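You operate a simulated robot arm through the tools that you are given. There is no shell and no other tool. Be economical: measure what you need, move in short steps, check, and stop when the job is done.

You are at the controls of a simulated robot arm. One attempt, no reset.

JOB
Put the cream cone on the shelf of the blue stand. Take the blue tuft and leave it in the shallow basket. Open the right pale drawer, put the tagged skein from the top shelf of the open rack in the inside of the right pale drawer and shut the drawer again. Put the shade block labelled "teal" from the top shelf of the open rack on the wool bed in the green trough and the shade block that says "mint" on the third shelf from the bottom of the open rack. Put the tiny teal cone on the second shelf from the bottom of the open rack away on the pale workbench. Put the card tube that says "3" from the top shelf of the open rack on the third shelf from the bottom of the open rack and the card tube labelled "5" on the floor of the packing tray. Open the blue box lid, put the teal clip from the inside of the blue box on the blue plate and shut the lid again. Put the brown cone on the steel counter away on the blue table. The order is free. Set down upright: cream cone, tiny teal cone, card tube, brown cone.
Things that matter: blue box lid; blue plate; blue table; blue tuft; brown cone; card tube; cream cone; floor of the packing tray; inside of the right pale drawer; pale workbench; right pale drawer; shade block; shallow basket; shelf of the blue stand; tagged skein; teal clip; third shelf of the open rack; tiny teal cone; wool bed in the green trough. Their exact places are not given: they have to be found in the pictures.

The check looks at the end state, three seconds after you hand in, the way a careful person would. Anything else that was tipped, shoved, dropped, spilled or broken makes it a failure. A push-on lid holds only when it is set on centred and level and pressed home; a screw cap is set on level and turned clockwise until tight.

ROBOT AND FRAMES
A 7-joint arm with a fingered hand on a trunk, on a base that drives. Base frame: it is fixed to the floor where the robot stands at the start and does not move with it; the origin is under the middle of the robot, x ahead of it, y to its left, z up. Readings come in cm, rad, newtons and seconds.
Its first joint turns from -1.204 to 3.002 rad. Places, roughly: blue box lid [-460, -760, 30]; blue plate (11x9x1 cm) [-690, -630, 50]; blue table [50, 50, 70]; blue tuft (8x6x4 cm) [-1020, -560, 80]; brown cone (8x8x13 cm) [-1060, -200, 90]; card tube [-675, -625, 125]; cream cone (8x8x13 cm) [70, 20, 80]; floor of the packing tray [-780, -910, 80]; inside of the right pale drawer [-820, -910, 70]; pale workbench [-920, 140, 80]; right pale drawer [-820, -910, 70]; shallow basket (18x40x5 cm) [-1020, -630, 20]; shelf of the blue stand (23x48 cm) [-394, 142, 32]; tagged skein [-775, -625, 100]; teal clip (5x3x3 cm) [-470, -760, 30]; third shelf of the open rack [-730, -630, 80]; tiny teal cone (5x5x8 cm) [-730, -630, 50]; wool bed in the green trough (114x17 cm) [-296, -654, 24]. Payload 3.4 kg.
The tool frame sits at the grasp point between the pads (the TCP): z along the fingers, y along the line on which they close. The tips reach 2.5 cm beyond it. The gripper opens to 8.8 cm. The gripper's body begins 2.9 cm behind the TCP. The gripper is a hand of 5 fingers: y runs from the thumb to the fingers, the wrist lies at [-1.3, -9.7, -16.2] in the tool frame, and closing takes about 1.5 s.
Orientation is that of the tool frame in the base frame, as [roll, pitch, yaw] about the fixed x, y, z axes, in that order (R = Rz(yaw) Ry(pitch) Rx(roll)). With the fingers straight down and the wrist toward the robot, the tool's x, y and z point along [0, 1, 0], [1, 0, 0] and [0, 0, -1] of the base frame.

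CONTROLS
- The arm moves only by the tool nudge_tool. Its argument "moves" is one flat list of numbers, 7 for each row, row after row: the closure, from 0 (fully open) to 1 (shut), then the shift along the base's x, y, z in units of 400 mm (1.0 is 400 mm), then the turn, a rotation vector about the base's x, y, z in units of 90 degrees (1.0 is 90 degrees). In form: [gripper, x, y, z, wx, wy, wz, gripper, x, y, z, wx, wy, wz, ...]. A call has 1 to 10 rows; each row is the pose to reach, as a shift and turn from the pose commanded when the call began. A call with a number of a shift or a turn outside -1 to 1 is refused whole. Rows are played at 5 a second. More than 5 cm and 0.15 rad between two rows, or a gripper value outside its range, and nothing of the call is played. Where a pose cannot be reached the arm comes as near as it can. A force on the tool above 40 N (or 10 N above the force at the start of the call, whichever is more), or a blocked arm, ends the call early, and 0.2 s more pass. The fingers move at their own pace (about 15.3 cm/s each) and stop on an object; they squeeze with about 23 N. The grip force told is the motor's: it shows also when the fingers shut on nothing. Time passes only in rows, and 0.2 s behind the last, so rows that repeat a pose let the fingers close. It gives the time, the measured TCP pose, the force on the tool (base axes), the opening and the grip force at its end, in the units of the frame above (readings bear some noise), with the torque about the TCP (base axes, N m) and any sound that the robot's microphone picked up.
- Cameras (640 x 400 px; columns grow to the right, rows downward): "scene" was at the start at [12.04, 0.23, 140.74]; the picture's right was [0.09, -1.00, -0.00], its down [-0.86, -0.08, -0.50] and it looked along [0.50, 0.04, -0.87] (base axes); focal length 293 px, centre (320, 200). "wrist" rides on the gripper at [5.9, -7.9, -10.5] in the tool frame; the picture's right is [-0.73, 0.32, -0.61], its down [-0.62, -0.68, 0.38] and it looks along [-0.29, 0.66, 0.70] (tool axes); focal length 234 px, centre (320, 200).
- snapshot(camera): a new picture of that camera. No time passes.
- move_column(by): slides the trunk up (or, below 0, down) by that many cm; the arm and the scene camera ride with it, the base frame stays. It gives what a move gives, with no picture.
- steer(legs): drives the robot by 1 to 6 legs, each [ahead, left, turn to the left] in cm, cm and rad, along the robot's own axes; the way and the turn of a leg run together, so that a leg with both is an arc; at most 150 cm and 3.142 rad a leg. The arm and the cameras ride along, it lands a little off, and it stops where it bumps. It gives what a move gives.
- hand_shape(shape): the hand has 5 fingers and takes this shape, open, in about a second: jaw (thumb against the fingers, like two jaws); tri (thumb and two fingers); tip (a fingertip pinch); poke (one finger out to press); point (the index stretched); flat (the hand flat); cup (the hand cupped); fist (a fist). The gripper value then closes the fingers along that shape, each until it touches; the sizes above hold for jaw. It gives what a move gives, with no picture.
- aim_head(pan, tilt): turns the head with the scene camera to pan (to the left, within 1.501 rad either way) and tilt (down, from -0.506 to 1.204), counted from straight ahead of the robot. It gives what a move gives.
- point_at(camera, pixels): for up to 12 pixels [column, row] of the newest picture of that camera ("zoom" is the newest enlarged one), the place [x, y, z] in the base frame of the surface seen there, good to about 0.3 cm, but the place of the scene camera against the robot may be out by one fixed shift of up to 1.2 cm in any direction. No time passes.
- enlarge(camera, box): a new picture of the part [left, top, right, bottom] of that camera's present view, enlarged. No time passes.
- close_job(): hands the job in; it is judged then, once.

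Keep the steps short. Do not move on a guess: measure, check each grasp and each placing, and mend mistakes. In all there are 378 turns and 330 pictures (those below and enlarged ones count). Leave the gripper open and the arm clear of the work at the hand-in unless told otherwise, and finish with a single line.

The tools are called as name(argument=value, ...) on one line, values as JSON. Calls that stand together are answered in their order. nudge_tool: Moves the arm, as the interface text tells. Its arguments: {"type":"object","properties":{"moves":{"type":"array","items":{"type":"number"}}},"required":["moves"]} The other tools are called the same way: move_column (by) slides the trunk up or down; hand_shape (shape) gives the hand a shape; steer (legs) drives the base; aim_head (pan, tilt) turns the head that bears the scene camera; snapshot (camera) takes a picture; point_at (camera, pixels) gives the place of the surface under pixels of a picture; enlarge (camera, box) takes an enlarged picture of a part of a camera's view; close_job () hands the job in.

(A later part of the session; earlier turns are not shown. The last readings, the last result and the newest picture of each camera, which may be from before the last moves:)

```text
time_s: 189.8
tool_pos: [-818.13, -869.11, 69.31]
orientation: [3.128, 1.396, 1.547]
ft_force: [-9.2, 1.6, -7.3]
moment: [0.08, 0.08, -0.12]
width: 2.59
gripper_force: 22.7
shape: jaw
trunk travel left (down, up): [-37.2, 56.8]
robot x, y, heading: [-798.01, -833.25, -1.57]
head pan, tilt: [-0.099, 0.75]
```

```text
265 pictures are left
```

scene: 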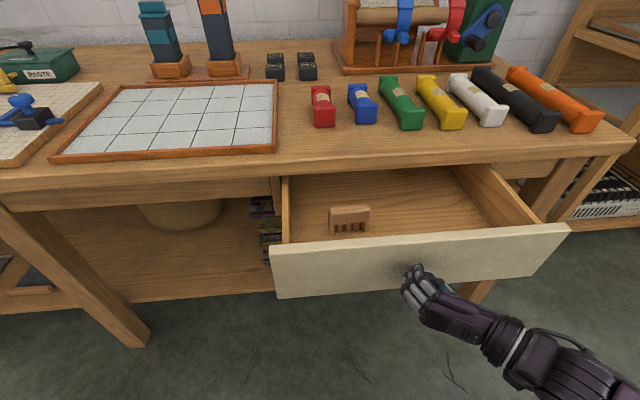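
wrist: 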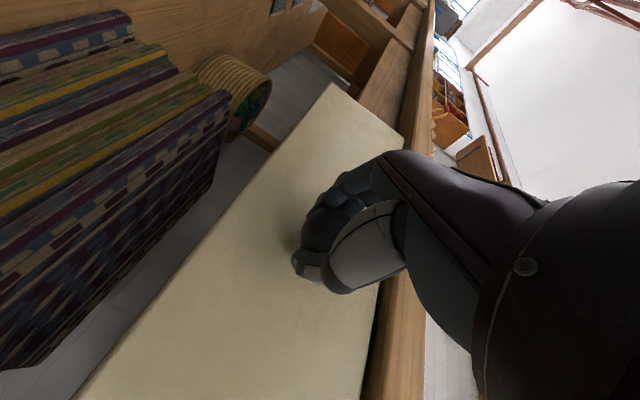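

Drawer open 18 cm. Release and withdraw.

nudge_tool(moves=[0, 0, 0, 0, 0, 0, 0, 0, 0, 0, 0, 0, 0, 0, 0, 0, 0, 0, 0, 0, 0, 0, 0, 0, 0, 0, 0, 0, 0, 0, 0, 0, 0, 0, 0, 0, 0, 0.06, 0, 0, 0, 0, 0, 0, 0.14, 0, 0, 0, 0])

steer(legs=[[-40, 0, 0]])

snapshot(camera="scene")

```text
time_s: 191.4
tool_pos: [-819.05, -864.41, 68.12]
orientation: [3.121, 1.399, 1.541]
ft_force: [-1.0, -0.1, -0.5]
moment: [-0.02, 0.02, 0.0]
width: 8.77
gripper_force: 0.1
shape: jaw
out of reach, approached as far as the arm can: row 6, 7
trunk travel left (down, up): [-37.2, 56.8]
robot x, y, heading: [-797.94, -833.12, -1.568]
head pan, tilt: [-0.099, 0.75]
```

```text
time_s: 193.9
tool_pos: [-819.07, -824.45, 68.16]
orientation: [3.111, 1.4, 1.531]
ft_force: [0.7, 0.0, -0.2]
moment: [0.04, 0.0, -0.02]
width: 8.76
gripper_force: 0.1
shape: jaw
trunk travel left (down, up): [-37.2, 56.8]
robot x, y, heading: [-797.67, -792.96, -1.566]
head pan, tilt: [-0.099, 0.75]
```

```text
264 pictures are left
```

scene: 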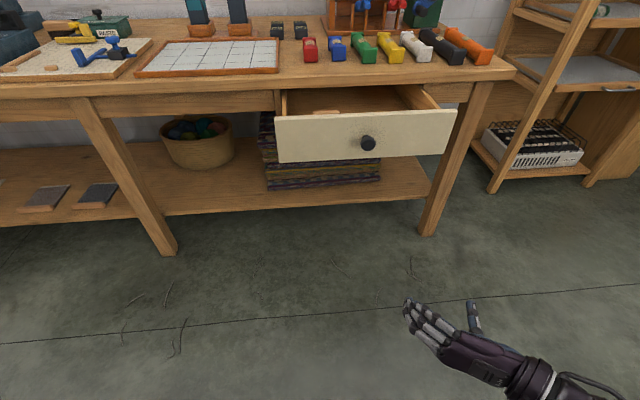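

Drawer is open and stays. Now raise the trunk, and turn to face the rack from the south.

move_column(by=40)

move_column(by=16)

steer(legs=[[-45, 0, 0], [0, 0, 3.14]])

aim_head(pan=0.0, tilt=0.75)

snapshot(camera="scene")

```text
time_s: 197.7
tool_pos: [-819.19, -824.5, 108.03]
orientation: [3.101, 1.399, 1.521]
ft_force: [0.3, -0.4, -0.3]
moment: [-0.01, 0.01, 0.04]
width: 8.76
gripper_force: 0.1
shape: jaw
trunk travel left (down, up): [-77.2, 16.8]
robot x, y, heading: [-797.72, -793.19, -1.572]
head pan, tilt: [-0.099, 0.75]
```

```text
time_s: 199.5
tool_pos: [-819.05, -824.56, 124.07]
orientation: [3.117, 1.4, 1.538]
ft_force: [-0.4, -1.4, 0.5]
moment: [0.02, 0.04, 0.01]
width: 8.76
gripper_force: 0.0
shape: jaw
trunk travel left (down, up): [-93.2, 0.8]
robot x, y, heading: [-798.14, -793.35, -1.569]
head pan, tilt: [-0.099, 0.75]
```

```text
time_s: 209.5
tool_pos: [-775.71, -717.98, 124.04]
orientation: [3.116, 1.399, -1.639]
ft_force: [-0.1, -0.4, -0.7]
moment: [-0.01, 0.0, -0.02]
width: 8.75
gripper_force: 0.1
shape: jaw
trunk travel left (down, up): [-93.2, 0.8]
robot x, y, heading: [-797.79, -748.48, 1.537]
head pan, tilt: [-0.099, 0.75]
```

```text
time_s: 210.2
tool_pos: [-775.81, -717.89, 124.18]
orientation: [3.113, 1.399, -1.64]
ft_force: [0.2, -0.2, 0.1]
moment: [0.04, 0.0, 0.03]
width: 8.79
gripper_force: 0.0
shape: jaw
trunk travel left (down, up): [-93.2, 0.8]
robot x, y, heading: [-797.67, -748.53, 1.536]
head pan, tilt: [0.0, 0.75]
```

```text
263 pictures are left
```

scene: 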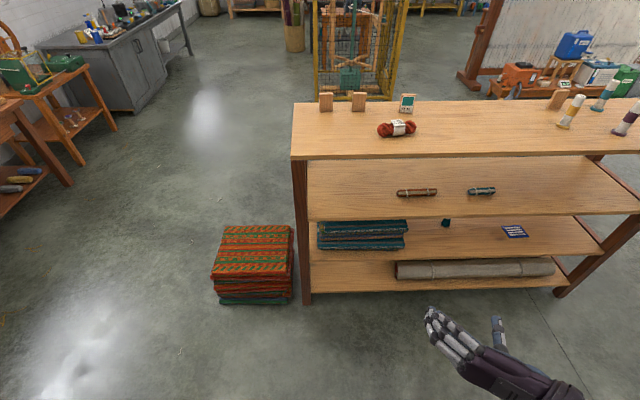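

enlarge(camera="scene", box=[300, 80, 460, 170])

enlarge(camera="scene", box=[480, 70, 640, 170])

point_at(camera="scene", pixels=[[382, 129], [412, 128], [397, 122], [397, 135], [406, 105], [326, 103], [358, 102], [560, 100], [570, 113], [603, 97], [627, 122], [350, 150]])

```text
4.00 times, centred on (380, 125) of scene
```

zoom: 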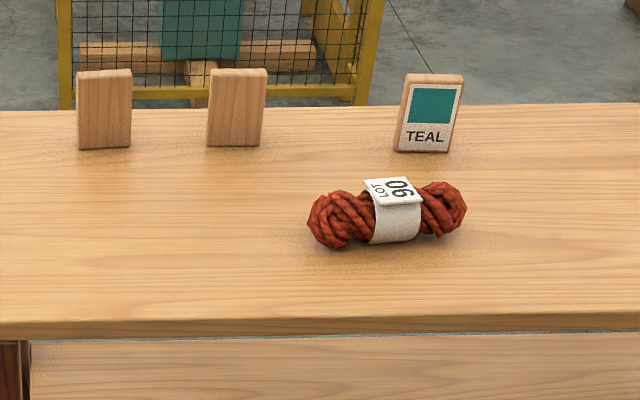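

```text
4.00 times, centred on (560, 120) of scene
```

zoom: 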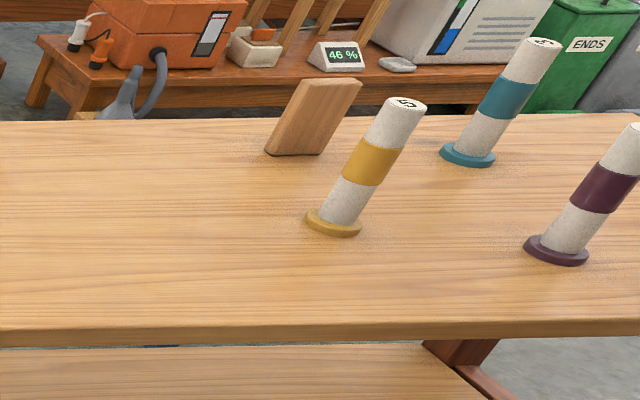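

```text
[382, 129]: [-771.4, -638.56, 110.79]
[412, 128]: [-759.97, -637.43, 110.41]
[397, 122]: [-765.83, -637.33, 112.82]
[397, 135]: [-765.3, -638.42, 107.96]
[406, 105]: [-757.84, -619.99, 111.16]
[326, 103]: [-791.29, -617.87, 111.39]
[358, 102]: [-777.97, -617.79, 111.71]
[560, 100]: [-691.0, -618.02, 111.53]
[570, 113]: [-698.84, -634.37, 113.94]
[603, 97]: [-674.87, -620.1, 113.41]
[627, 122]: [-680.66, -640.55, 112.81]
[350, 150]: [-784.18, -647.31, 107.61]
```

TEAL is the block at (-758,-619), the skein at (-765.7,-637,110). For the skein I need the fingers straight down closing across it. First tilt the tool to point down.

nudge_tool(moves=[0, 0, 0.02, 0, -0.089, 0, 0, 0, 0, 0.04, 0, -0.178, 0, 0, 0, 0, 0.06, 0.0, -0.267, 0, 0, 0, 0, 0.08, 0.0, -0.356, 0, 0, 0, 0, 0.1, 0.0, -0.445, 0, 0, 0, 0, 0.12, 0.0, -0.534, 0, 0, 0, 0, 0.14, 0.0, -0.623, 0, 0, 0, 0, 0.16, 0.0, -0.712, 0, 0, 0, 0, 0.18, 0.0, -0.801, 0, 0, 0, 0, 0.2, 0.0, -0.891, 0, 0])

nudge_tool(moves=[0, 0, 0, 0, 0, 0, -0.085, 0, 0, 0, 0, 0, 0, -0.17, 0, 0, 0, 0, 0, 0, -0.255, 0, 0, 0, 0, 0, 0, -0.34, 0, 0, 0, 0, 0, 0, -0.425, 0, 0, 0, 0, 0, 0, -0.51, 0, 0, 0, 0, 0, 0, -0.595, 0, 0, 0, 0, 0, 0, -0.68, 0, 0, 0, 0, 0, 0, -0.765, 0, 0, 0, 0, 0, 0, -0.85])

```text
time_s: 212.4
tool_pos: [-775.98, -709.72, 124.02]
orientation: [-3.102, -0.004, -1.584]
ft_force: [0.2, -0.4, -0.5]
moment: [0.0, -0.01, 0.01]
width: 8.76
gripper_force: 0.0
shape: jaw
out of reach, approached as far as the arm can: row 1, 2, 3
trunk travel left (down, up): [-93.2, 0.8]
robot x, y, heading: [-797.74, -748.73, 1.535]
head pan, tilt: [0.0, 0.75]
```

```text
time_s: 214.6
tool_pos: [-775.87, -709.82, 124.07]
orientation: [-3.102, -0.001, -2.919]
ft_force: [0.2, 0.0, 0.9]
moment: [-0.01, -0.02, 0.01]
width: 8.78
gripper_force: 0.0
shape: jaw
trunk travel left (down, up): [-93.2, 0.8]
robot x, y, heading: [-798.05, -748.21, 1.532]
head pan, tilt: [0.0, 0.75]
```

Pose good. Drive ahead 62 and 8 right to bring the hand over the skein.

steer(legs=[[62, -8, 0.03]])

snapshot(camera="scene")

snapshot(camera="wrist")

```text
time_s: 218.1
tool_pos: [-768.67, -647.39, 124.13]
orientation: [-3.101, 0.0, -2.876]
ft_force: [0.2, 0.2, 0.0]
moment: [-0.02, -0.01, 0.04]
width: 8.76
gripper_force: 0.0
shape: jaw
trunk travel left (down, up): [-93.2, 0.8]
robot x, y, heading: [-789.09, -686.8, 1.58]
head pan, tilt: [0.0, 0.75]
```

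```text
260 pictures are left
```

scene: 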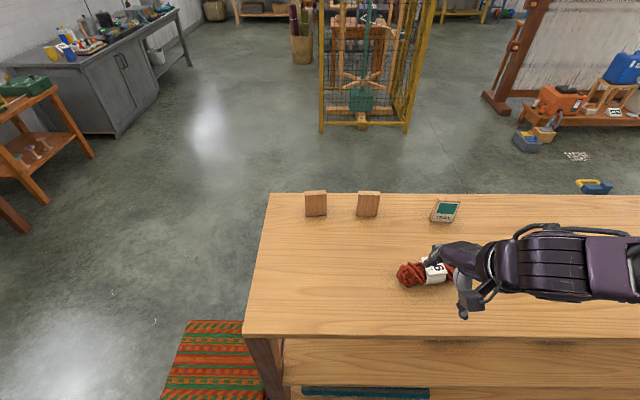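

```text
259 pictures are left
```

wrist: 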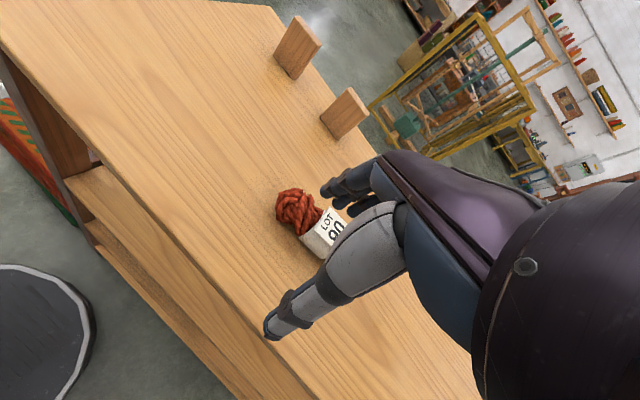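

point_at(camera="wrist", pixels=[[300, 205], [285, 225], [310, 240], [318, 213], [327, 228], [300, 260], [295, 190]])

point_at(camera="scene", pixels=[[400, 275], [432, 270], [410, 262], [412, 285], [427, 283], [455, 275], [450, 275]])

```text
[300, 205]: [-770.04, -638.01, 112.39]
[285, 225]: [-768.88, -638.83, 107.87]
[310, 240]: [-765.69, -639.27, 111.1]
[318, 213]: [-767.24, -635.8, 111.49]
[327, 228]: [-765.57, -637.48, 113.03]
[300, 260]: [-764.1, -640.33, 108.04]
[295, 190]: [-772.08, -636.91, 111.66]
```

```text
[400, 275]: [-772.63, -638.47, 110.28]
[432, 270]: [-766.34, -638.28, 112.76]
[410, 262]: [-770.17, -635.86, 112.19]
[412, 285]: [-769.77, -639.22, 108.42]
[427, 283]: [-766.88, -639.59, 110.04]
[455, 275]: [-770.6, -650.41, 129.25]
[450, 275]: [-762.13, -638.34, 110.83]
```

Skein centre ≈ (-766.5,-637.4). Move over it and check reach.

nudge_tool(moves=[0, 0.02, 0.1, 0, 0, 0, 0, 0, 0.04, 0.18, 0, 0, 0, 0, 0, 0.055, 0.25, -0.03, 0, 0, 0, 0, 0.055, 0.25, -0.1, 0, 0, 0])

snapshot(camera="wrist")

```text
time_s: 219.1
tool_pos: [-766.41, -637.14, 120.08]
orientation: [-3.103, -0.002, -2.877]
ft_force: [0.6, 0.0, 0.9]
moment: [0.02, 0.02, -0.01]
width: 8.77
gripper_force: 0.0
shape: jaw
trunk travel left (down, up): [-93.2, 0.8]
robot x, y, heading: [-789.19, -686.92, 1.58]
head pan, tilt: [0.0, 0.75]
```

```text
258 pictures are left
```

wrist: 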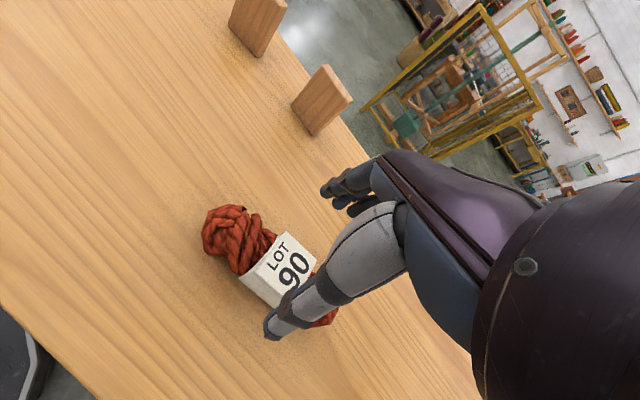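

nudge_tool(moves=[0, 0, 0, -0.08, 0, 0, 0, 0, 0, 0, -0.16, 0, 0, 0, 0, 0, 0, -0.21, 0, 0, 0, 0, 0, 0, -0.232, 0, 0, 0])

snapshot(camera="wrist")

```text
time_s: 220.1
tool_pos: [-766.26, -637.73, 111.7]
orientation: [-3.103, 0.001, -2.877]
ft_force: [0.2, 0.7, -0.6]
moment: [-0.01, -0.01, 0.0]
width: 8.78
gripper_force: 0.0
shape: jaw
out of reach, approached as far as the arm can: row 3, 4
trunk travel left (down, up): [-93.2, 0.8]
robot x, y, heading: [-789.02, -686.6, 1.582]
head pan, tilt: [0.0, 0.75]
```

```text
257 pictures are left
```

wrist: 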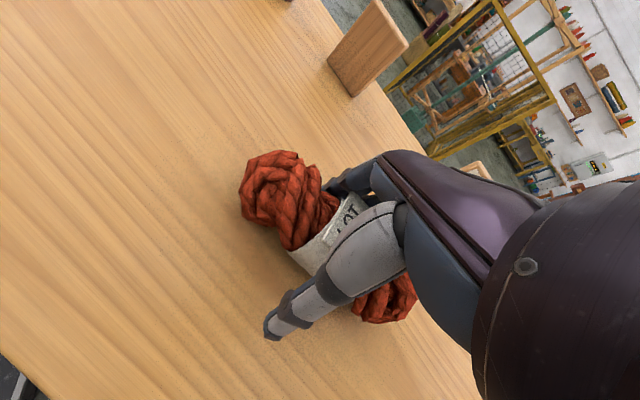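

Reach ends at 111.7; lower the trunk 0.8 cm and close.

move_column(by=-0.8)

nudge_tool(moves=[1, 0, 0, 0, 0, 0, 0, 1, 0, 0, 0, 0, 0, 0, 1, 0, 0, 0, 0, 0, 0, 1, 0, 0, 0, 0, 0, 0, 1, 0, 0, 0, 0, 0, 0, 1, 0, 0, 0, 0, 0, 0, 1, 0, 0, 0, 0, 0, 0, 1, 0, 0, 0, 0, 0, 0])

snapshot(camera="wrist")

```text
time_s: 220.7
tool_pos: [-766.3, -637.78, 110.82]
orientation: [-3.099, -0.001, -2.877]
ft_force: [-0.2, 0.9, 1.0]
moment: [-0.01, 0.0, 0.0]
width: 8.75
gripper_force: 0.1
shape: jaw
trunk travel left (down, up): [-92.4, 1.6]
robot x, y, heading: [-788.92, -686.78, 1.577]
head pan, tilt: [0.0, 0.75]
```

```text
time_s: 222.5
tool_pos: [-766.41, -637.65, 110.96]
orientation: [-3.102, 0.0, -2.876]
ft_force: [0.2, -0.5, -0.4]
moment: [0.01, 0.01, 0.0]
width: 4.11
gripper_force: 22.5
shape: jaw
trunk travel left (down, up): [-92.4, 1.6]
robot x, y, heading: [-788.92, -686.66, 1.58]
head pan, tilt: [0.0, 0.75]
```

```text
256 pictures are left
```

wrist: 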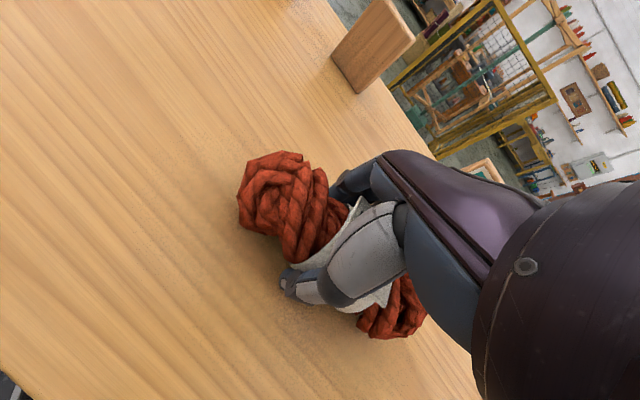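

Gripped (4.1 cm). Lift 8 cm, pull back, and drive out.

nudge_tool(moves=[1, 0, 0, 0.08, 0, 0, 0, 1, 0, 0, 0.18, 0, 0, 0, 1, 0, -0.08, 0.2, 0, 0, 0, 1, 0, -0.2, 0.2, 0, 0, 0])

steer(legs=[[-55, 0, 0]])

snapshot(camera="scene")

```text
time_s: 223.5
tool_pos: [-766.08, -646.05, 119.0]
orientation: [-3.103, -0.001, -2.877]
ft_force: [-0.5, -0.3, -0.7]
moment: [0.05, 0.0, 0.01]
width: 4.05
gripper_force: 23.4
shape: jaw
trunk travel left (down, up): [-92.4, 1.6]
robot x, y, heading: [-789.04, -686.46, 1.583]
head pan, tilt: [0.0, 0.75]
```

```text
time_s: 226.6
tool_pos: [-765.77, -700.13, 118.86]
orientation: [-3.103, 0.0, -2.873]
ft_force: [-0.8, 0.5, -1.2]
moment: [0.01, 0.02, -0.01]
width: 4.05
gripper_force: 23.0
shape: jaw
trunk travel left (down, up): [-92.4, 1.6]
robot x, y, heading: [-788.93, -741.04, 1.584]
head pan, tilt: [0.0, 0.75]
```

```text
255 pictures are left
```

scene: 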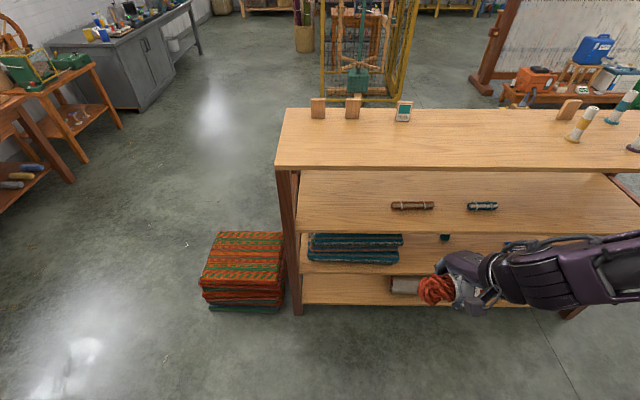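

steer(legs=[[0, 0, 3.13]])

snapshot(camera="scene")

```text
time_s: 234.3
tool_pos: [-812.3, -781.95, 118.91]
orientation: [-3.101, 0.001, 0.248]
ft_force: [-0.8, 0.8, -0.8]
moment: [0.0, 0.01, -0.01]
width: 3.98
gripper_force: 22.7
shape: jaw
trunk travel left (down, up): [-92.4, 1.6]
robot x, y, heading: [-788.49, -741.66, -1.575]
head pan, tilt: [0.0, 0.75]
```

```text
254 pictures are left
```

scene: 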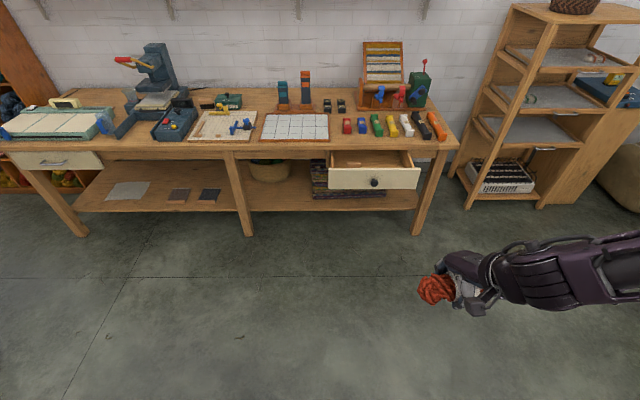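

enlarge(camera="scene", box=[310, 130, 440, 210])

point_at(camera="scene", pixels=[[328, 168], [420, 168], [375, 183], [343, 163], [385, 162], [400, 160], [370, 160], [375, 172], [350, 165], [328, 140]])

```text
4.92 times, centred on (375, 170) of scene
```

zoom: 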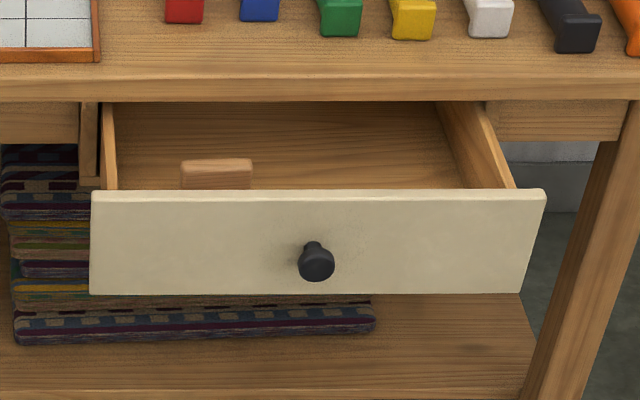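

```text
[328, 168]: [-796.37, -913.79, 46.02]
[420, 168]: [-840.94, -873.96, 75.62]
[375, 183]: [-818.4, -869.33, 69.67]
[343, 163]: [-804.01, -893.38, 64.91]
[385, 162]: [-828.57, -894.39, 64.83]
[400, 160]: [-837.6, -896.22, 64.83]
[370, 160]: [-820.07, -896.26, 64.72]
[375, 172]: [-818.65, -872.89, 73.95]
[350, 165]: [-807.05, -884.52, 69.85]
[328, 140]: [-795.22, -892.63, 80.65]
```

Drawer inside: floor z 64.8, comb at (-808,-885). I'll set the skein at about (-827,-882). Lower 33 and drive ahead.

move_column(by=-33)

steer(legs=[[95, -14, 0]])

snapshot(camera="scene")

snapshot(camera="wrist")

```text
time_s: 237.6
tool_pos: [-812.44, -781.93, 85.95]
orientation: [-3.101, 0.0, 0.248]
ft_force: [-0.2, -0.4, -0.6]
moment: [0.02, 0.01, 0.02]
width: 3.99
gripper_force: 23.0
shape: jaw
trunk travel left (down, up): [-59.4, 34.6]
robot x, y, heading: [-788.41, -741.31, -1.582]
head pan, tilt: [0.0, 0.75]
```

```text
time_s: 242.6
tool_pos: [-827.62, -876.84, 85.88]
orientation: [-3.102, 0.0, 0.247]
ft_force: [1.2, 0.0, -0.9]
moment: [0.01, 0.0, 0.02]
width: 3.99
gripper_force: 23.0
shape: jaw
trunk travel left (down, up): [-59.4, 34.6]
robot x, y, heading: [-803.58, -836.17, -1.584]
head pan, tilt: [0.0, 0.75]
```

```text
252 pictures are left
```

scene: 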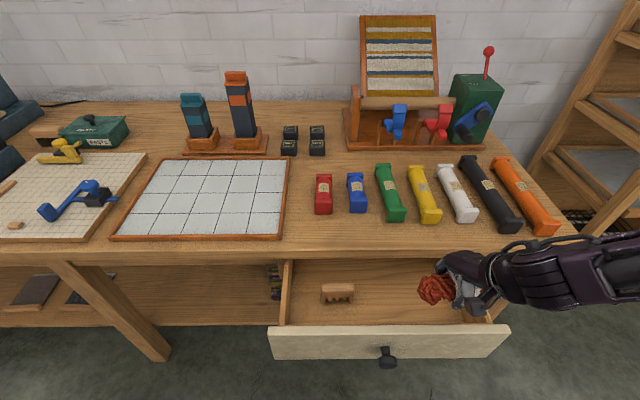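

```text
251 pictures are left
```

wrist: 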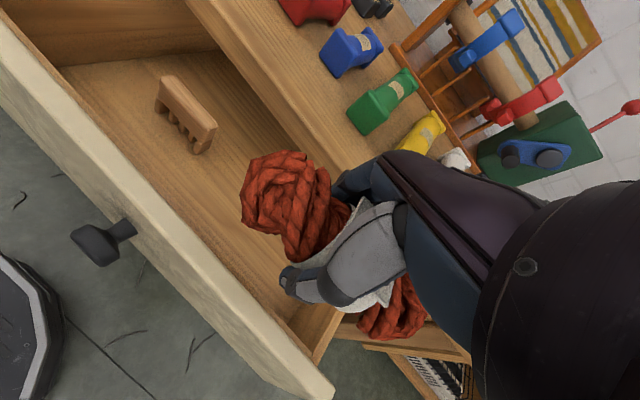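

Shift 4 cm left and 4.5 cm forward, then check from the wrist.

nudge_tool(moves=[1, 0.05, -0.06, 0, 0, 0, 0, 1, 0.1, -0.115, 0, 0, 0, 0])

move_column(by=-9)

snapshot(camera="wrist")

snapshot(camera="scene")

```text
time_s: 243.2
tool_pos: [-823.44, -881.36, 85.94]
orientation: [-3.102, 0.0, 0.246]
ft_force: [0.5, -0.6, -1.4]
moment: [-0.03, -0.02, -0.01]
width: 3.97
gripper_force: 23.1
shape: jaw
trunk travel left (down, up): [-59.4, 34.6]
robot x, y, heading: [-803.66, -836.05, -1.578]
head pan, tilt: [0.0, 0.75]
```

```text
time_s: 244.4
tool_pos: [-823.54, -881.32, 77.02]
orientation: [-3.102, 0.0, 0.247]
ft_force: [-0.5, -0.9, -0.9]
moment: [0.02, -0.03, -0.01]
width: 3.98
gripper_force: 23.1
shape: jaw
trunk travel left (down, up): [-50.4, 43.6]
robot x, y, heading: [-803.81, -836.2, -1.578]
head pan, tilt: [0.0, 0.75]
```

```text
250 pictures are left
```

wrist: 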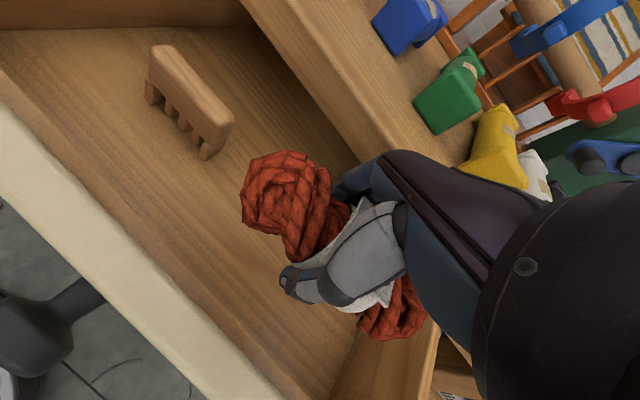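

```text
249 pictures are left
```

scene: 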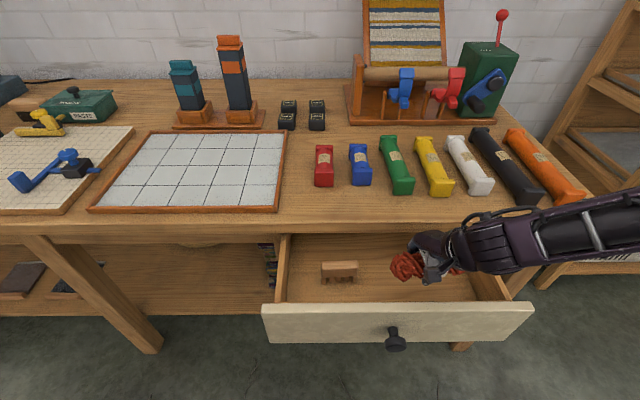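

Good place. Lower 8 cm more.

move_column(by=-8)

nudge_tool(moves=[1, 0, 0, -0.01, 0, 0, 0, 1, 0, 0, -0.02, 0, 0, 0])

snapshot(camera="wrist")

```text
time_s: 245.6
tool_pos: [-823.45, -881.27, 69.06]
orientation: [-3.101, 0.001, 0.244]
ft_force: [-0.1, 1.0, -0.9]
moment: [0.0, 0.02, 0.01]
width: 3.95
gripper_force: 22.5
shape: jaw
trunk travel left (down, up): [-42.4, 51.6]
robot x, y, heading: [-803.55, -835.7, -1.58]
head pan, tilt: [0.0, 0.75]
```

```text
time_s: 246.2
tool_pos: [-823.58, -881.32, 68.19]
orientation: [-3.102, 0.0, 0.245]
ft_force: [0.4, -0.1, -0.7]
moment: [-0.02, 0.02, 0.0]
width: 3.97
gripper_force: 23.2
shape: jaw
trunk travel left (down, up): [-42.4, 51.6]
robot x, y, heading: [-803.47, -836.39, -1.58]
head pan, tilt: [0.0, 0.75]
```

```text
248 pictures are left
```

wrist: 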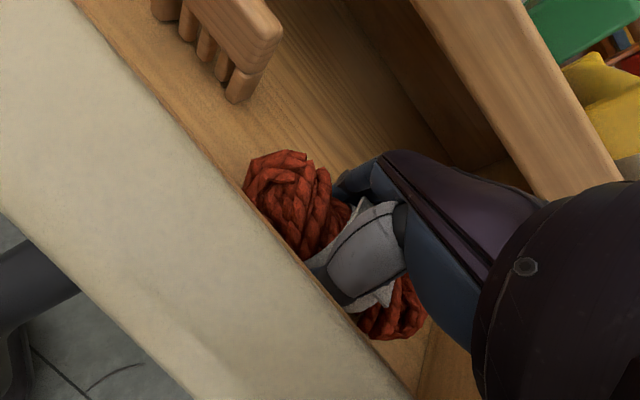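

nudge_tool(moves=[1, 0, -0.04, 0, 0, 0, 0, 1, 0, -0.045, -0.008, 0, 0, 0, 0.6, 0, -0.045, -0.008, 0, 0, 0, 0.6, 0, -0.045, -0.008, 0, 0, 0, 0.6, 0, -0.045, -0.008, 0, 0, 0, 0.35, 0, -0.045, -0.008, 0, 0, 0, 0.35, 0, -0.045, -0.008, 0, 0, 0, 0.35, 0, -0.045, -0.008, 0, 0, 0])

snapshot(camera="wrist")

```text
time_s: 248.0
tool_pos: [-823.63, -883.09, 68.01]
orientation: [-3.104, -0.001, 0.246]
ft_force: [0.7, -0.7, 0.3]
moment: [-0.01, -0.01, 0.0]
width: 5.7
gripper_force: 0.1
shape: jaw
trunk travel left (down, up): [-42.4, 51.6]
robot x, y, heading: [-803.65, -836.23, -1.582]
head pan, tilt: [0.0, 0.75]
```

```text
247 pictures are left
```

wrist: 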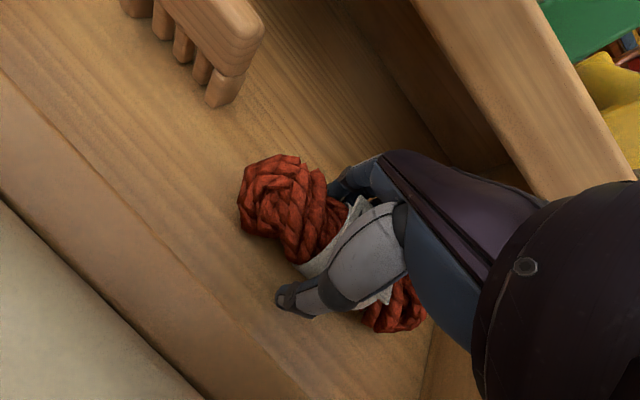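

Released with 5.7 cm opening. Raise with the trunk and look.

move_column(by=18)

snapshot(camera="wrist")

nudge_tool(moves=[0, 0, 0, 0, 0, 0, 0, 0, 0, 0.05, 0.05, 0, 0, 0])

```text
time_s: 250.0
tool_pos: [-823.45, -883.26, 85.9]
orientation: [-3.102, -0.001, 0.246]
ft_force: [0.4, 0.3, 0.3]
moment: [0.01, 0.0, -0.01]
width: 5.67
gripper_force: 0.0
shape: jaw
trunk travel left (down, up): [-60.4, 33.6]
robot x, y, heading: [-803.86, -836.07, -1.578]
head pan, tilt: [0.0, 0.75]
```

```text
246 pictures are left
```

wrist: 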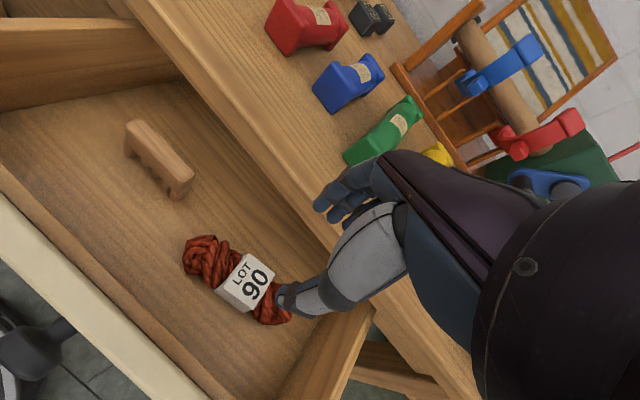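

```text
time_s: 250.6
tool_pos: [-823.63, -881.15, 88.16]
orientation: [-3.102, -0.001, 0.246]
ft_force: [1.1, 0.1, 0.2]
moment: [-0.03, 0.0, -0.02]
width: 8.78
gripper_force: 0.0
shape: jaw
trunk travel left (down, up): [-60.4, 33.6]
robot x, y, heading: [-803.83, -836.43, -1.58]
head pan, tilt: [0.0, 0.75]
```

The skein lies in the drawer. Back off, close the hand, lower it to knob height and push the drawer shut.

steer(legs=[[-28, 0, 0.01]])

nudge_tool(moves=[1, 0.06, 0, 0, 0, 0, 0, 1, 0.12, 0, 0, 0, 0, 0, 1, 0.135, 0, 0, 0, 0, 0, 1, 0.135, 0, 0, 0, 0, 0, 1, 0.135, 0, 0, 0, 0, 0, 1, 0.135, 0, 0, 0, 0, 0, 1, 0.135, 0, 0, 0, 0, 0, 1, 0.135, 0, 0, 0, 0, 0])

move_column(by=-19)

snapshot(camera="scene")

snapshot(camera="wrist")

```text
time_s: 252.5
tool_pos: [-823.03, -854.15, 87.98]
orientation: [-3.102, 0.001, 0.254]
ft_force: [-0.6, 0.3, -1.1]
moment: [-0.02, 0.02, 0.01]
width: 8.79
gripper_force: 0.0
shape: jaw
trunk travel left (down, up): [-60.4, 33.6]
robot x, y, heading: [-803.82, -808.65, -1.574]
head pan, tilt: [0.0, 0.75]
```

```text
time_s: 254.3
tool_pos: [-817.83, -854.23, 87.81]
orientation: [-3.101, 0.001, 0.254]
ft_force: [-0.9, 0.0, 0.2]
moment: [0.01, 0.0, -0.03]
width: 0.0
gripper_force: 22.6
shape: jaw
trunk travel left (down, up): [-60.4, 33.6]
robot x, y, heading: [-803.73, -808.96, -1.572]
head pan, tilt: [0.0, 0.75]
```

```text
time_s: 256.4
tool_pos: [-817.65, -854.06, 68.87]
orientation: [-3.102, -0.002, 0.254]
ft_force: [-0.5, 0.1, 0.2]
moment: [0.01, -0.03, -0.01]
width: 0.01
gripper_force: 22.7
shape: jaw
trunk travel left (down, up): [-41.4, 52.6]
robot x, y, heading: [-803.68, -809.31, -1.577]
head pan, tilt: [0.0, 0.75]
```

```text
245 pictures are left
```

scene: 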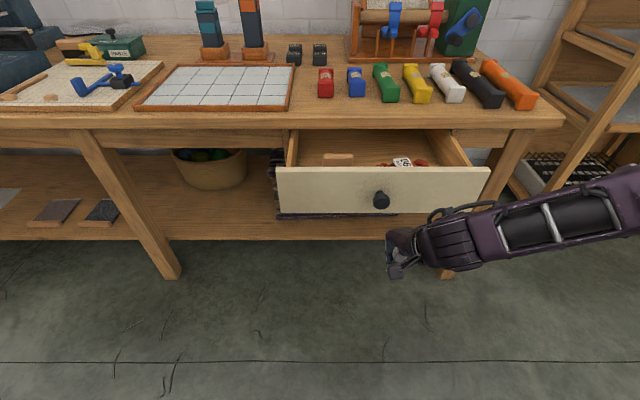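

```text
244 pictures are left
```

wrist: 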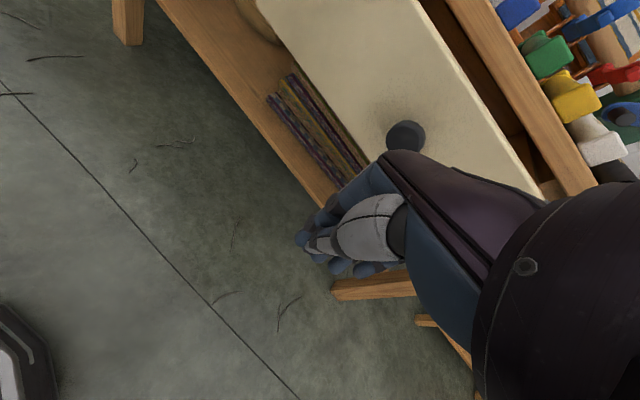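

Push by driving ahead 14 cm.

steer(legs=[[14, 0, 0]])

snapshot(camera="scene")

```text
time_s: 257.7
tool_pos: [-817.68, -868.18, 68.85]
orientation: [-3.099, 0.0, 0.253]
ft_force: [0.7, 0.3, 0.2]
moment: [0.04, -0.02, 0.01]
width: 0.0
gripper_force: 22.6
shape: jaw
trunk travel left (down, up): [-41.4, 52.6]
robot x, y, heading: [-803.49, -823.01, -1.574]
head pan, tilt: [0.0, 0.75]
```

```text
243 pictures are left
```

scene: 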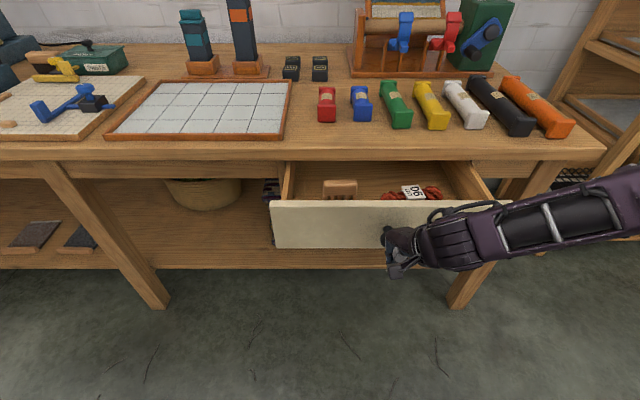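

steer(legs=[[9, 0, 0]])

snapshot(camera="scene")

point_at(camera="scene", pixels=[[320, 235], [300, 235], [340, 250]])

```text
time_s: 258.8
tool_pos: [-817.64, -877.11, 68.78]
orientation: [-3.101, 0.0, 0.255]
ft_force: [0.8, 0.1, -0.1]
moment: [0.0, 0.0, -0.03]
width: 0.03
gripper_force: 23.5
shape: jaw
trunk travel left (down, up): [-41.4, 52.6]
robot x, y, heading: [-803.29, -832.17, -1.569]
head pan, tilt: [0.0, 0.75]
```

```text
242 pictures are left
```

scene: 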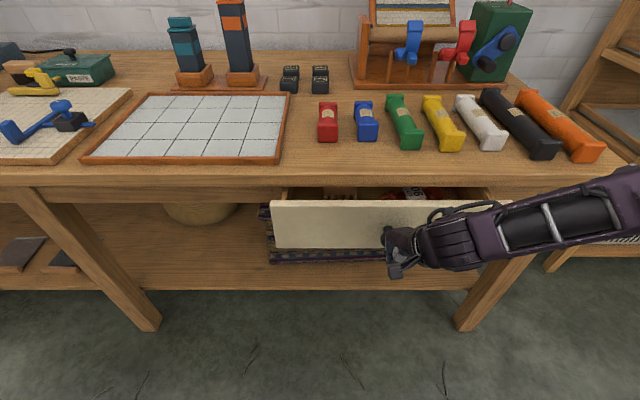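

```text
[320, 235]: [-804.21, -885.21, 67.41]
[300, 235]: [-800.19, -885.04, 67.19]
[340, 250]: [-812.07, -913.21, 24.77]
```

Panel at y -885; closed is -891. Push 6.5 cm more with the arm.

nudge_tool(moves=[1, 0, -0.04, 0, 0, 0, 0, 1, 0, -0.08, 0, 0, 0, 0, 1, 0, -0.12, 0, 0, 0, 0, 1, 0, -0.15, 0, 0, 0, 0, 1, 0, -0.165, 0, 0, 0, 0])

point_at(camera="scene", pixels=[[320, 225], [300, 225]])

snapshot(camera="scene")

point_at(camera="scene", pixels=[[320, 222], [300, 222], [360, 222]])

```text
time_s: 260.0
tool_pos: [-817.62, -883.74, 68.86]
orientation: [-3.101, 0.001, 0.254]
ft_force: [0.2, 1.7, 1.2]
moment: [-0.01, 0.03, -0.02]
width: 0.0
gripper_force: 23.0
shape: jaw
trunk travel left (down, up): [-41.4, 52.6]
robot x, y, heading: [-803.36, -832.09, -1.57]
head pan, tilt: [0.0, 0.75]
```

```text
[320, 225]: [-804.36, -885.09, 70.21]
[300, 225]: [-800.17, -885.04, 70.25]
```

```text
241 pictures are left
```

scene: 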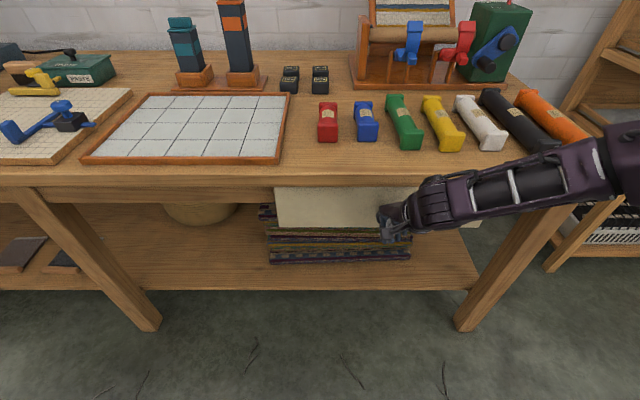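

```text
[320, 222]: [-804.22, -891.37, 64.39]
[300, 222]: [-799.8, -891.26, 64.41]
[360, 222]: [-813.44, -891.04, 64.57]
```

Drawer shut (face back at y -891.3). Now withdraw, raise the trunk and go face the rack near the tubes.

nudge_tool(moves=[1, 0, 0.06, 0, 0, 0, 0, 0, 0, 0.15, 0, 0, 0, 0])

steer(legs=[[-80, 0, 0]])

move_column(by=40)

move_column(by=12)

steer(legs=[[0, 85, 0], [0, 0, 3.14]])

aim_head(pan=0.0, tilt=0.8)

snapshot(camera="scene")

```text
time_s: 260.6
tool_pos: [-817.7, -877.51, 68.86]
orientation: [-3.104, 0.0, 0.254]
ft_force: [-0.3, 0.3, 0.1]
moment: [0.02, 0.01, 0.0]
width: 8.66
gripper_force: 0.0
shape: jaw
trunk travel left (down, up): [-41.4, 52.6]
robot x, y, heading: [-803.68, -831.84, -1.57]
head pan, tilt: [0.0, 0.75]
```

```text
time_s: 264.9
tool_pos: [-817.58, -796.72, 68.8]
orientation: [-3.1, 0.001, 0.247]
ft_force: [-0.5, -0.4, 0.3]
moment: [0.04, -0.02, -0.01]
width: 8.78
gripper_force: 0.1
shape: jaw
trunk travel left (down, up): [-41.4, 52.6]
robot x, y, heading: [-803.08, -751.36, -1.579]
head pan, tilt: [0.0, 0.75]
```

```text
time_s: 268.8
tool_pos: [-817.56, -796.86, 108.77]
orientation: [-3.102, 0.0, 0.248]
ft_force: [0.9, 0.4, 0.2]
moment: [0.0, 0.0, -0.01]
width: 8.78
gripper_force: 0.0
shape: jaw
trunk travel left (down, up): [-81.4, 12.6]
robot x, y, heading: [-803.15, -751.28, -1.577]
head pan, tilt: [0.0, 0.75]
```

```text
time_s: 270.3
tool_pos: [-817.56, -796.87, 120.78]
orientation: [-3.102, 0.0, 0.249]
ft_force: [0.3, 0.5, -0.2]
moment: [0.04, 0.0, -0.01]
width: 8.76
gripper_force: 0.1
shape: jaw
trunk travel left (down, up): [-93.4, 0.6]
robot x, y, heading: [-803.19, -751.26, -1.579]
head pan, tilt: [0.0, 0.75]
```

```text
time_s: 282.2
tool_pos: [-705.02, -706.57, 120.8]
orientation: [-3.101, 0.0, -2.885]
ft_force: [0.4, 0.3, 0.4]
moment: [-0.01, 0.01, 0.01]
width: 8.77
gripper_force: 0.0
shape: jaw
trunk travel left (down, up): [-93.4, 0.6]
robot x, y, heading: [-718.74, -752.17, 1.566]
head pan, tilt: [0.0, 0.75]
```

```text
time_s: 282.8
tool_pos: [-704.98, -706.59, 120.76]
orientation: [-3.102, -0.002, -2.883]
ft_force: [-0.5, -0.4, -0.3]
moment: [0.01, 0.0, 0.0]
width: 8.77
gripper_force: 0.2
shape: jaw
trunk travel left (down, up): [-93.4, 0.6]
robot x, y, heading: [-718.73, -752.39, 1.569]
head pan, tilt: [0.0, 0.799]
```

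```text
240 pictures are left
```

scene: 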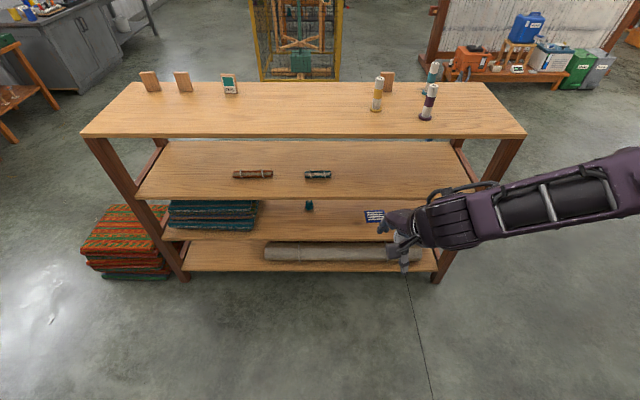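

enlarge(camera="scene", box=[360, 55, 450, 125])

enlarge(camera="scene", box=[420, 55, 446, 100])

enlarge(camera="scene", box=[368, 70, 394, 115])

point_at(camera="scene", pixels=[[376, 107], [378, 85], [425, 117], [431, 90], [429, 93], [433, 67], [310, 175], [252, 175], [374, 216], [309, 205], [350, 170], [300, 130]])

```text
5.71 times, centred on (405, 90) of scene
```

zoom: 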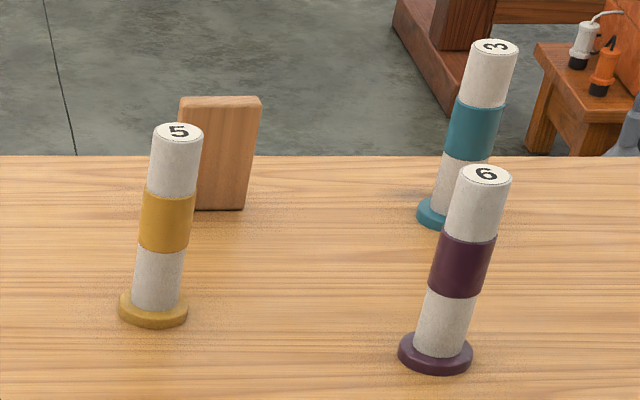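

```text
8.89 times, centred on (433, 78) of scene
```

zoom: 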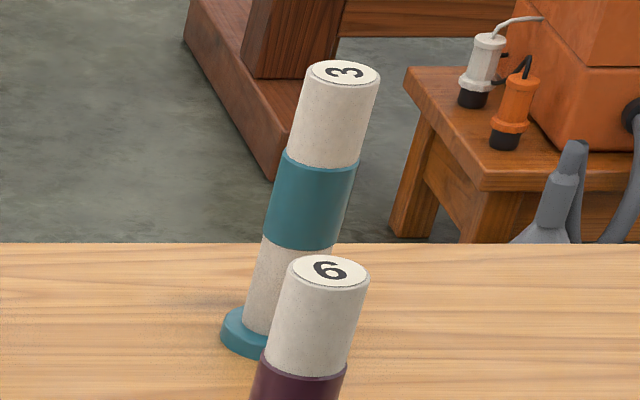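

```text
8.89 times, centred on (381, 92) of scene
```

zoom: 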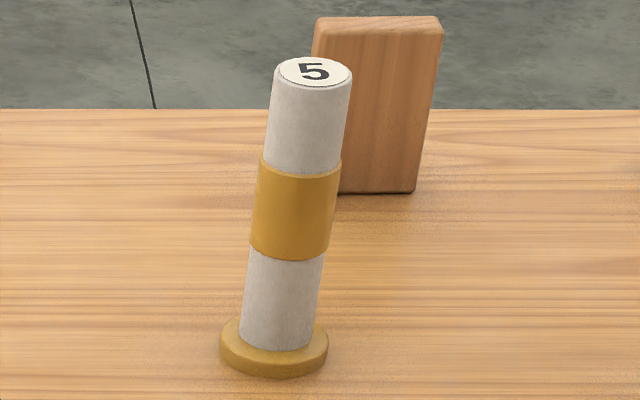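

```text
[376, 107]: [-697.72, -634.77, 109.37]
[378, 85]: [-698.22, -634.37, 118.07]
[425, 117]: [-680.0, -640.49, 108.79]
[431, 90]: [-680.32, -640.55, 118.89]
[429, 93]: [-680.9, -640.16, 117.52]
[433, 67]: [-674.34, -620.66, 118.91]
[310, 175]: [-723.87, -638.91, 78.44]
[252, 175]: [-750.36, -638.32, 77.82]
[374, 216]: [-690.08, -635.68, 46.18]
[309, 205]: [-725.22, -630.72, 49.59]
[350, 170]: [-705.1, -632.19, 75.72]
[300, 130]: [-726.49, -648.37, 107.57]
```

Numbers: yellow = 5, teal = 3, purple = 6. I take the "5" from above. First raise the hand 4 cm, then drive over.

nudge_tool(moves=[0, 0, 0, 0.1, 0, 0, 0, 0, 0, 0, 0.12, 0, 0, 0])

steer(legs=[[60, -7, 0]])

snapshot(camera="scene")

snapshot(camera="wrist")

```text
time_s: 283.4
tool_pos: [-704.93, -706.56, 125.59]
orientation: [-3.102, 0.0, -2.882]
ft_force: [-0.3, -0.3, 0.7]
moment: [0.0, 0.03, 0.01]
width: 8.77
gripper_force: 0.1
shape: jaw
trunk travel left (down, up): [-93.4, 0.6]
robot x, y, heading: [-718.58, -752.38, 1.57]
head pan, tilt: [0.0, 0.799]
```

```text
time_s: 286.8
tool_pos: [-697.74, -646.99, 125.66]
orientation: [-3.102, 0.0, -2.888]
ft_force: [-0.2, 0.4, -0.2]
moment: [-0.01, -0.02, -0.01]
width: 8.76
gripper_force: 0.0
shape: jaw
trunk travel left (down, up): [-93.4, 0.6]
robot x, y, heading: [-711.78, -692.84, 1.57]
head pan, tilt: [0.0, 0.799]
```

```text
236 pictures are left
```

scene: 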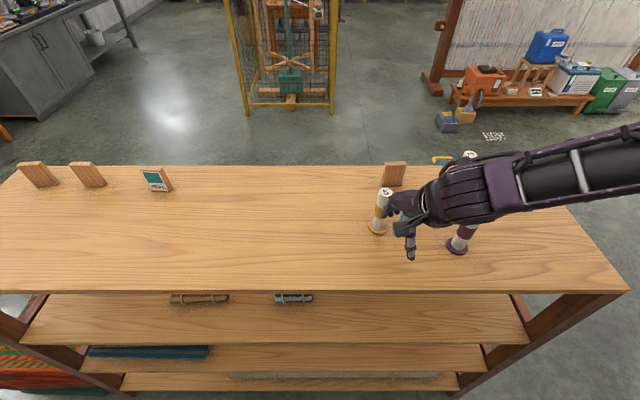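

```text
235 pictures are left
```

wrist: 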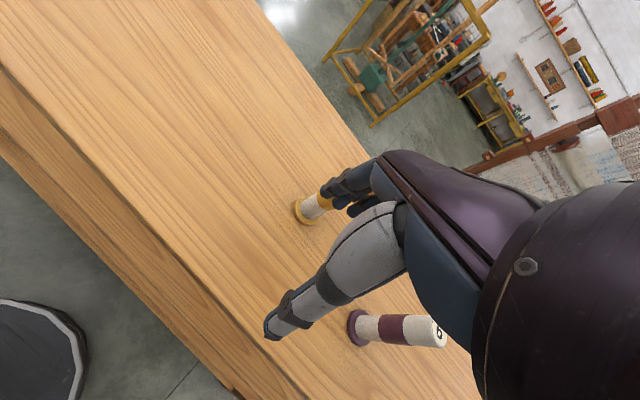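

point_at(camera="scene", pixels=[[470, 190], [560, 180], [387, 192], [381, 230], [470, 154], [458, 245], [470, 232], [530, 205]])

point_at(camera="wrist", pixels=[[440, 330], [320, 200], [305, 212], [360, 325], [400, 330]])

```text
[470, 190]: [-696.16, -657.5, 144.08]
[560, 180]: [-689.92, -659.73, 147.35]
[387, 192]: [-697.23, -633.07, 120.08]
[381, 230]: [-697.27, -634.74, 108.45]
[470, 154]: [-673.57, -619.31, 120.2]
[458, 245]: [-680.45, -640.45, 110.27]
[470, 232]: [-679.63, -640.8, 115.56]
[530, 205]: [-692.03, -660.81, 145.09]
```

```text
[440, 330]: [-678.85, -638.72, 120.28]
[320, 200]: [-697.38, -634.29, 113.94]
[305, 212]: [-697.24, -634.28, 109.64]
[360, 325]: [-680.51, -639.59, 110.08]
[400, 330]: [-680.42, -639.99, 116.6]
```

Tube 5 axis (-697.2,-633.1), top z 120.1. Drive ahead 10.

steer(legs=[[10, 0, 0]])

snapshot(camera="wrist")

```text
time_s: 287.9
tool_pos: [-697.69, -637.17, 125.78]
orientation: [-3.103, 0.001, -2.889]
ft_force: [0.3, 0.6, -0.3]
moment: [0.06, 0.01, 0.0]
width: 8.79
gripper_force: 0.0
shape: jaw
trunk travel left (down, up): [-93.4, 0.6]
robot x, y, heading: [-712.09, -682.81, 1.563]
head pan, tilt: [0.0, 0.799]
```

```text
234 pictures are left
```

wrist: 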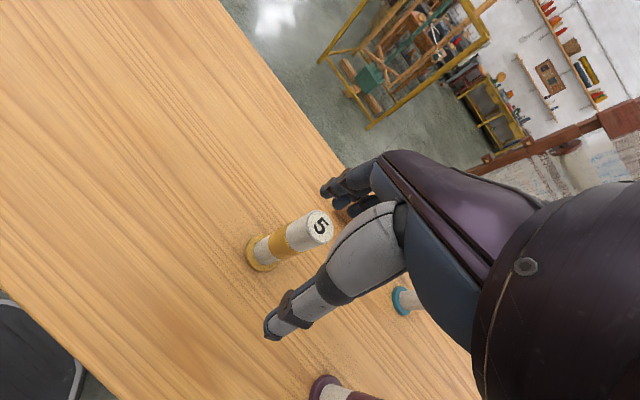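

nudge_tool(moves=[0, 0.012, 0.06, 0, 0, 0, 0, 0, 0.012, 0.102, 0, 0, 0, 0, 0, 0.012, 0.102, -0.07, 0, 0, 0, 0, 0.012, 0.102, -0.14, 0, 0, 0, 0, 0.012, 0.102, -0.19, 0, 0, 0])

snapshot(camera="wrist")

```text
time_s: 289.1
tool_pos: [-697.23, -632.92, 117.99]
orientation: [-3.102, 0.001, -2.889]
ft_force: [0.1, -0.4, 0.7]
moment: [-0.01, -0.01, 0.03]
width: 8.75
gripper_force: 0.1
shape: jaw
trunk travel left (down, up): [-93.4, 0.6]
robot x, y, heading: [-711.87, -682.69, 1.57]
head pan, tilt: [0.0, 0.799]
```

```text
233 pictures are left
```

wrist: 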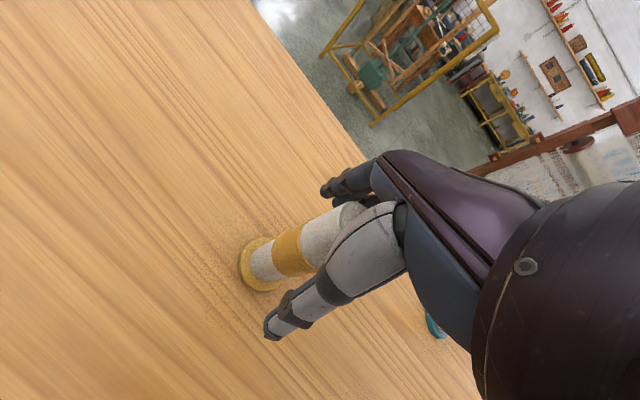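

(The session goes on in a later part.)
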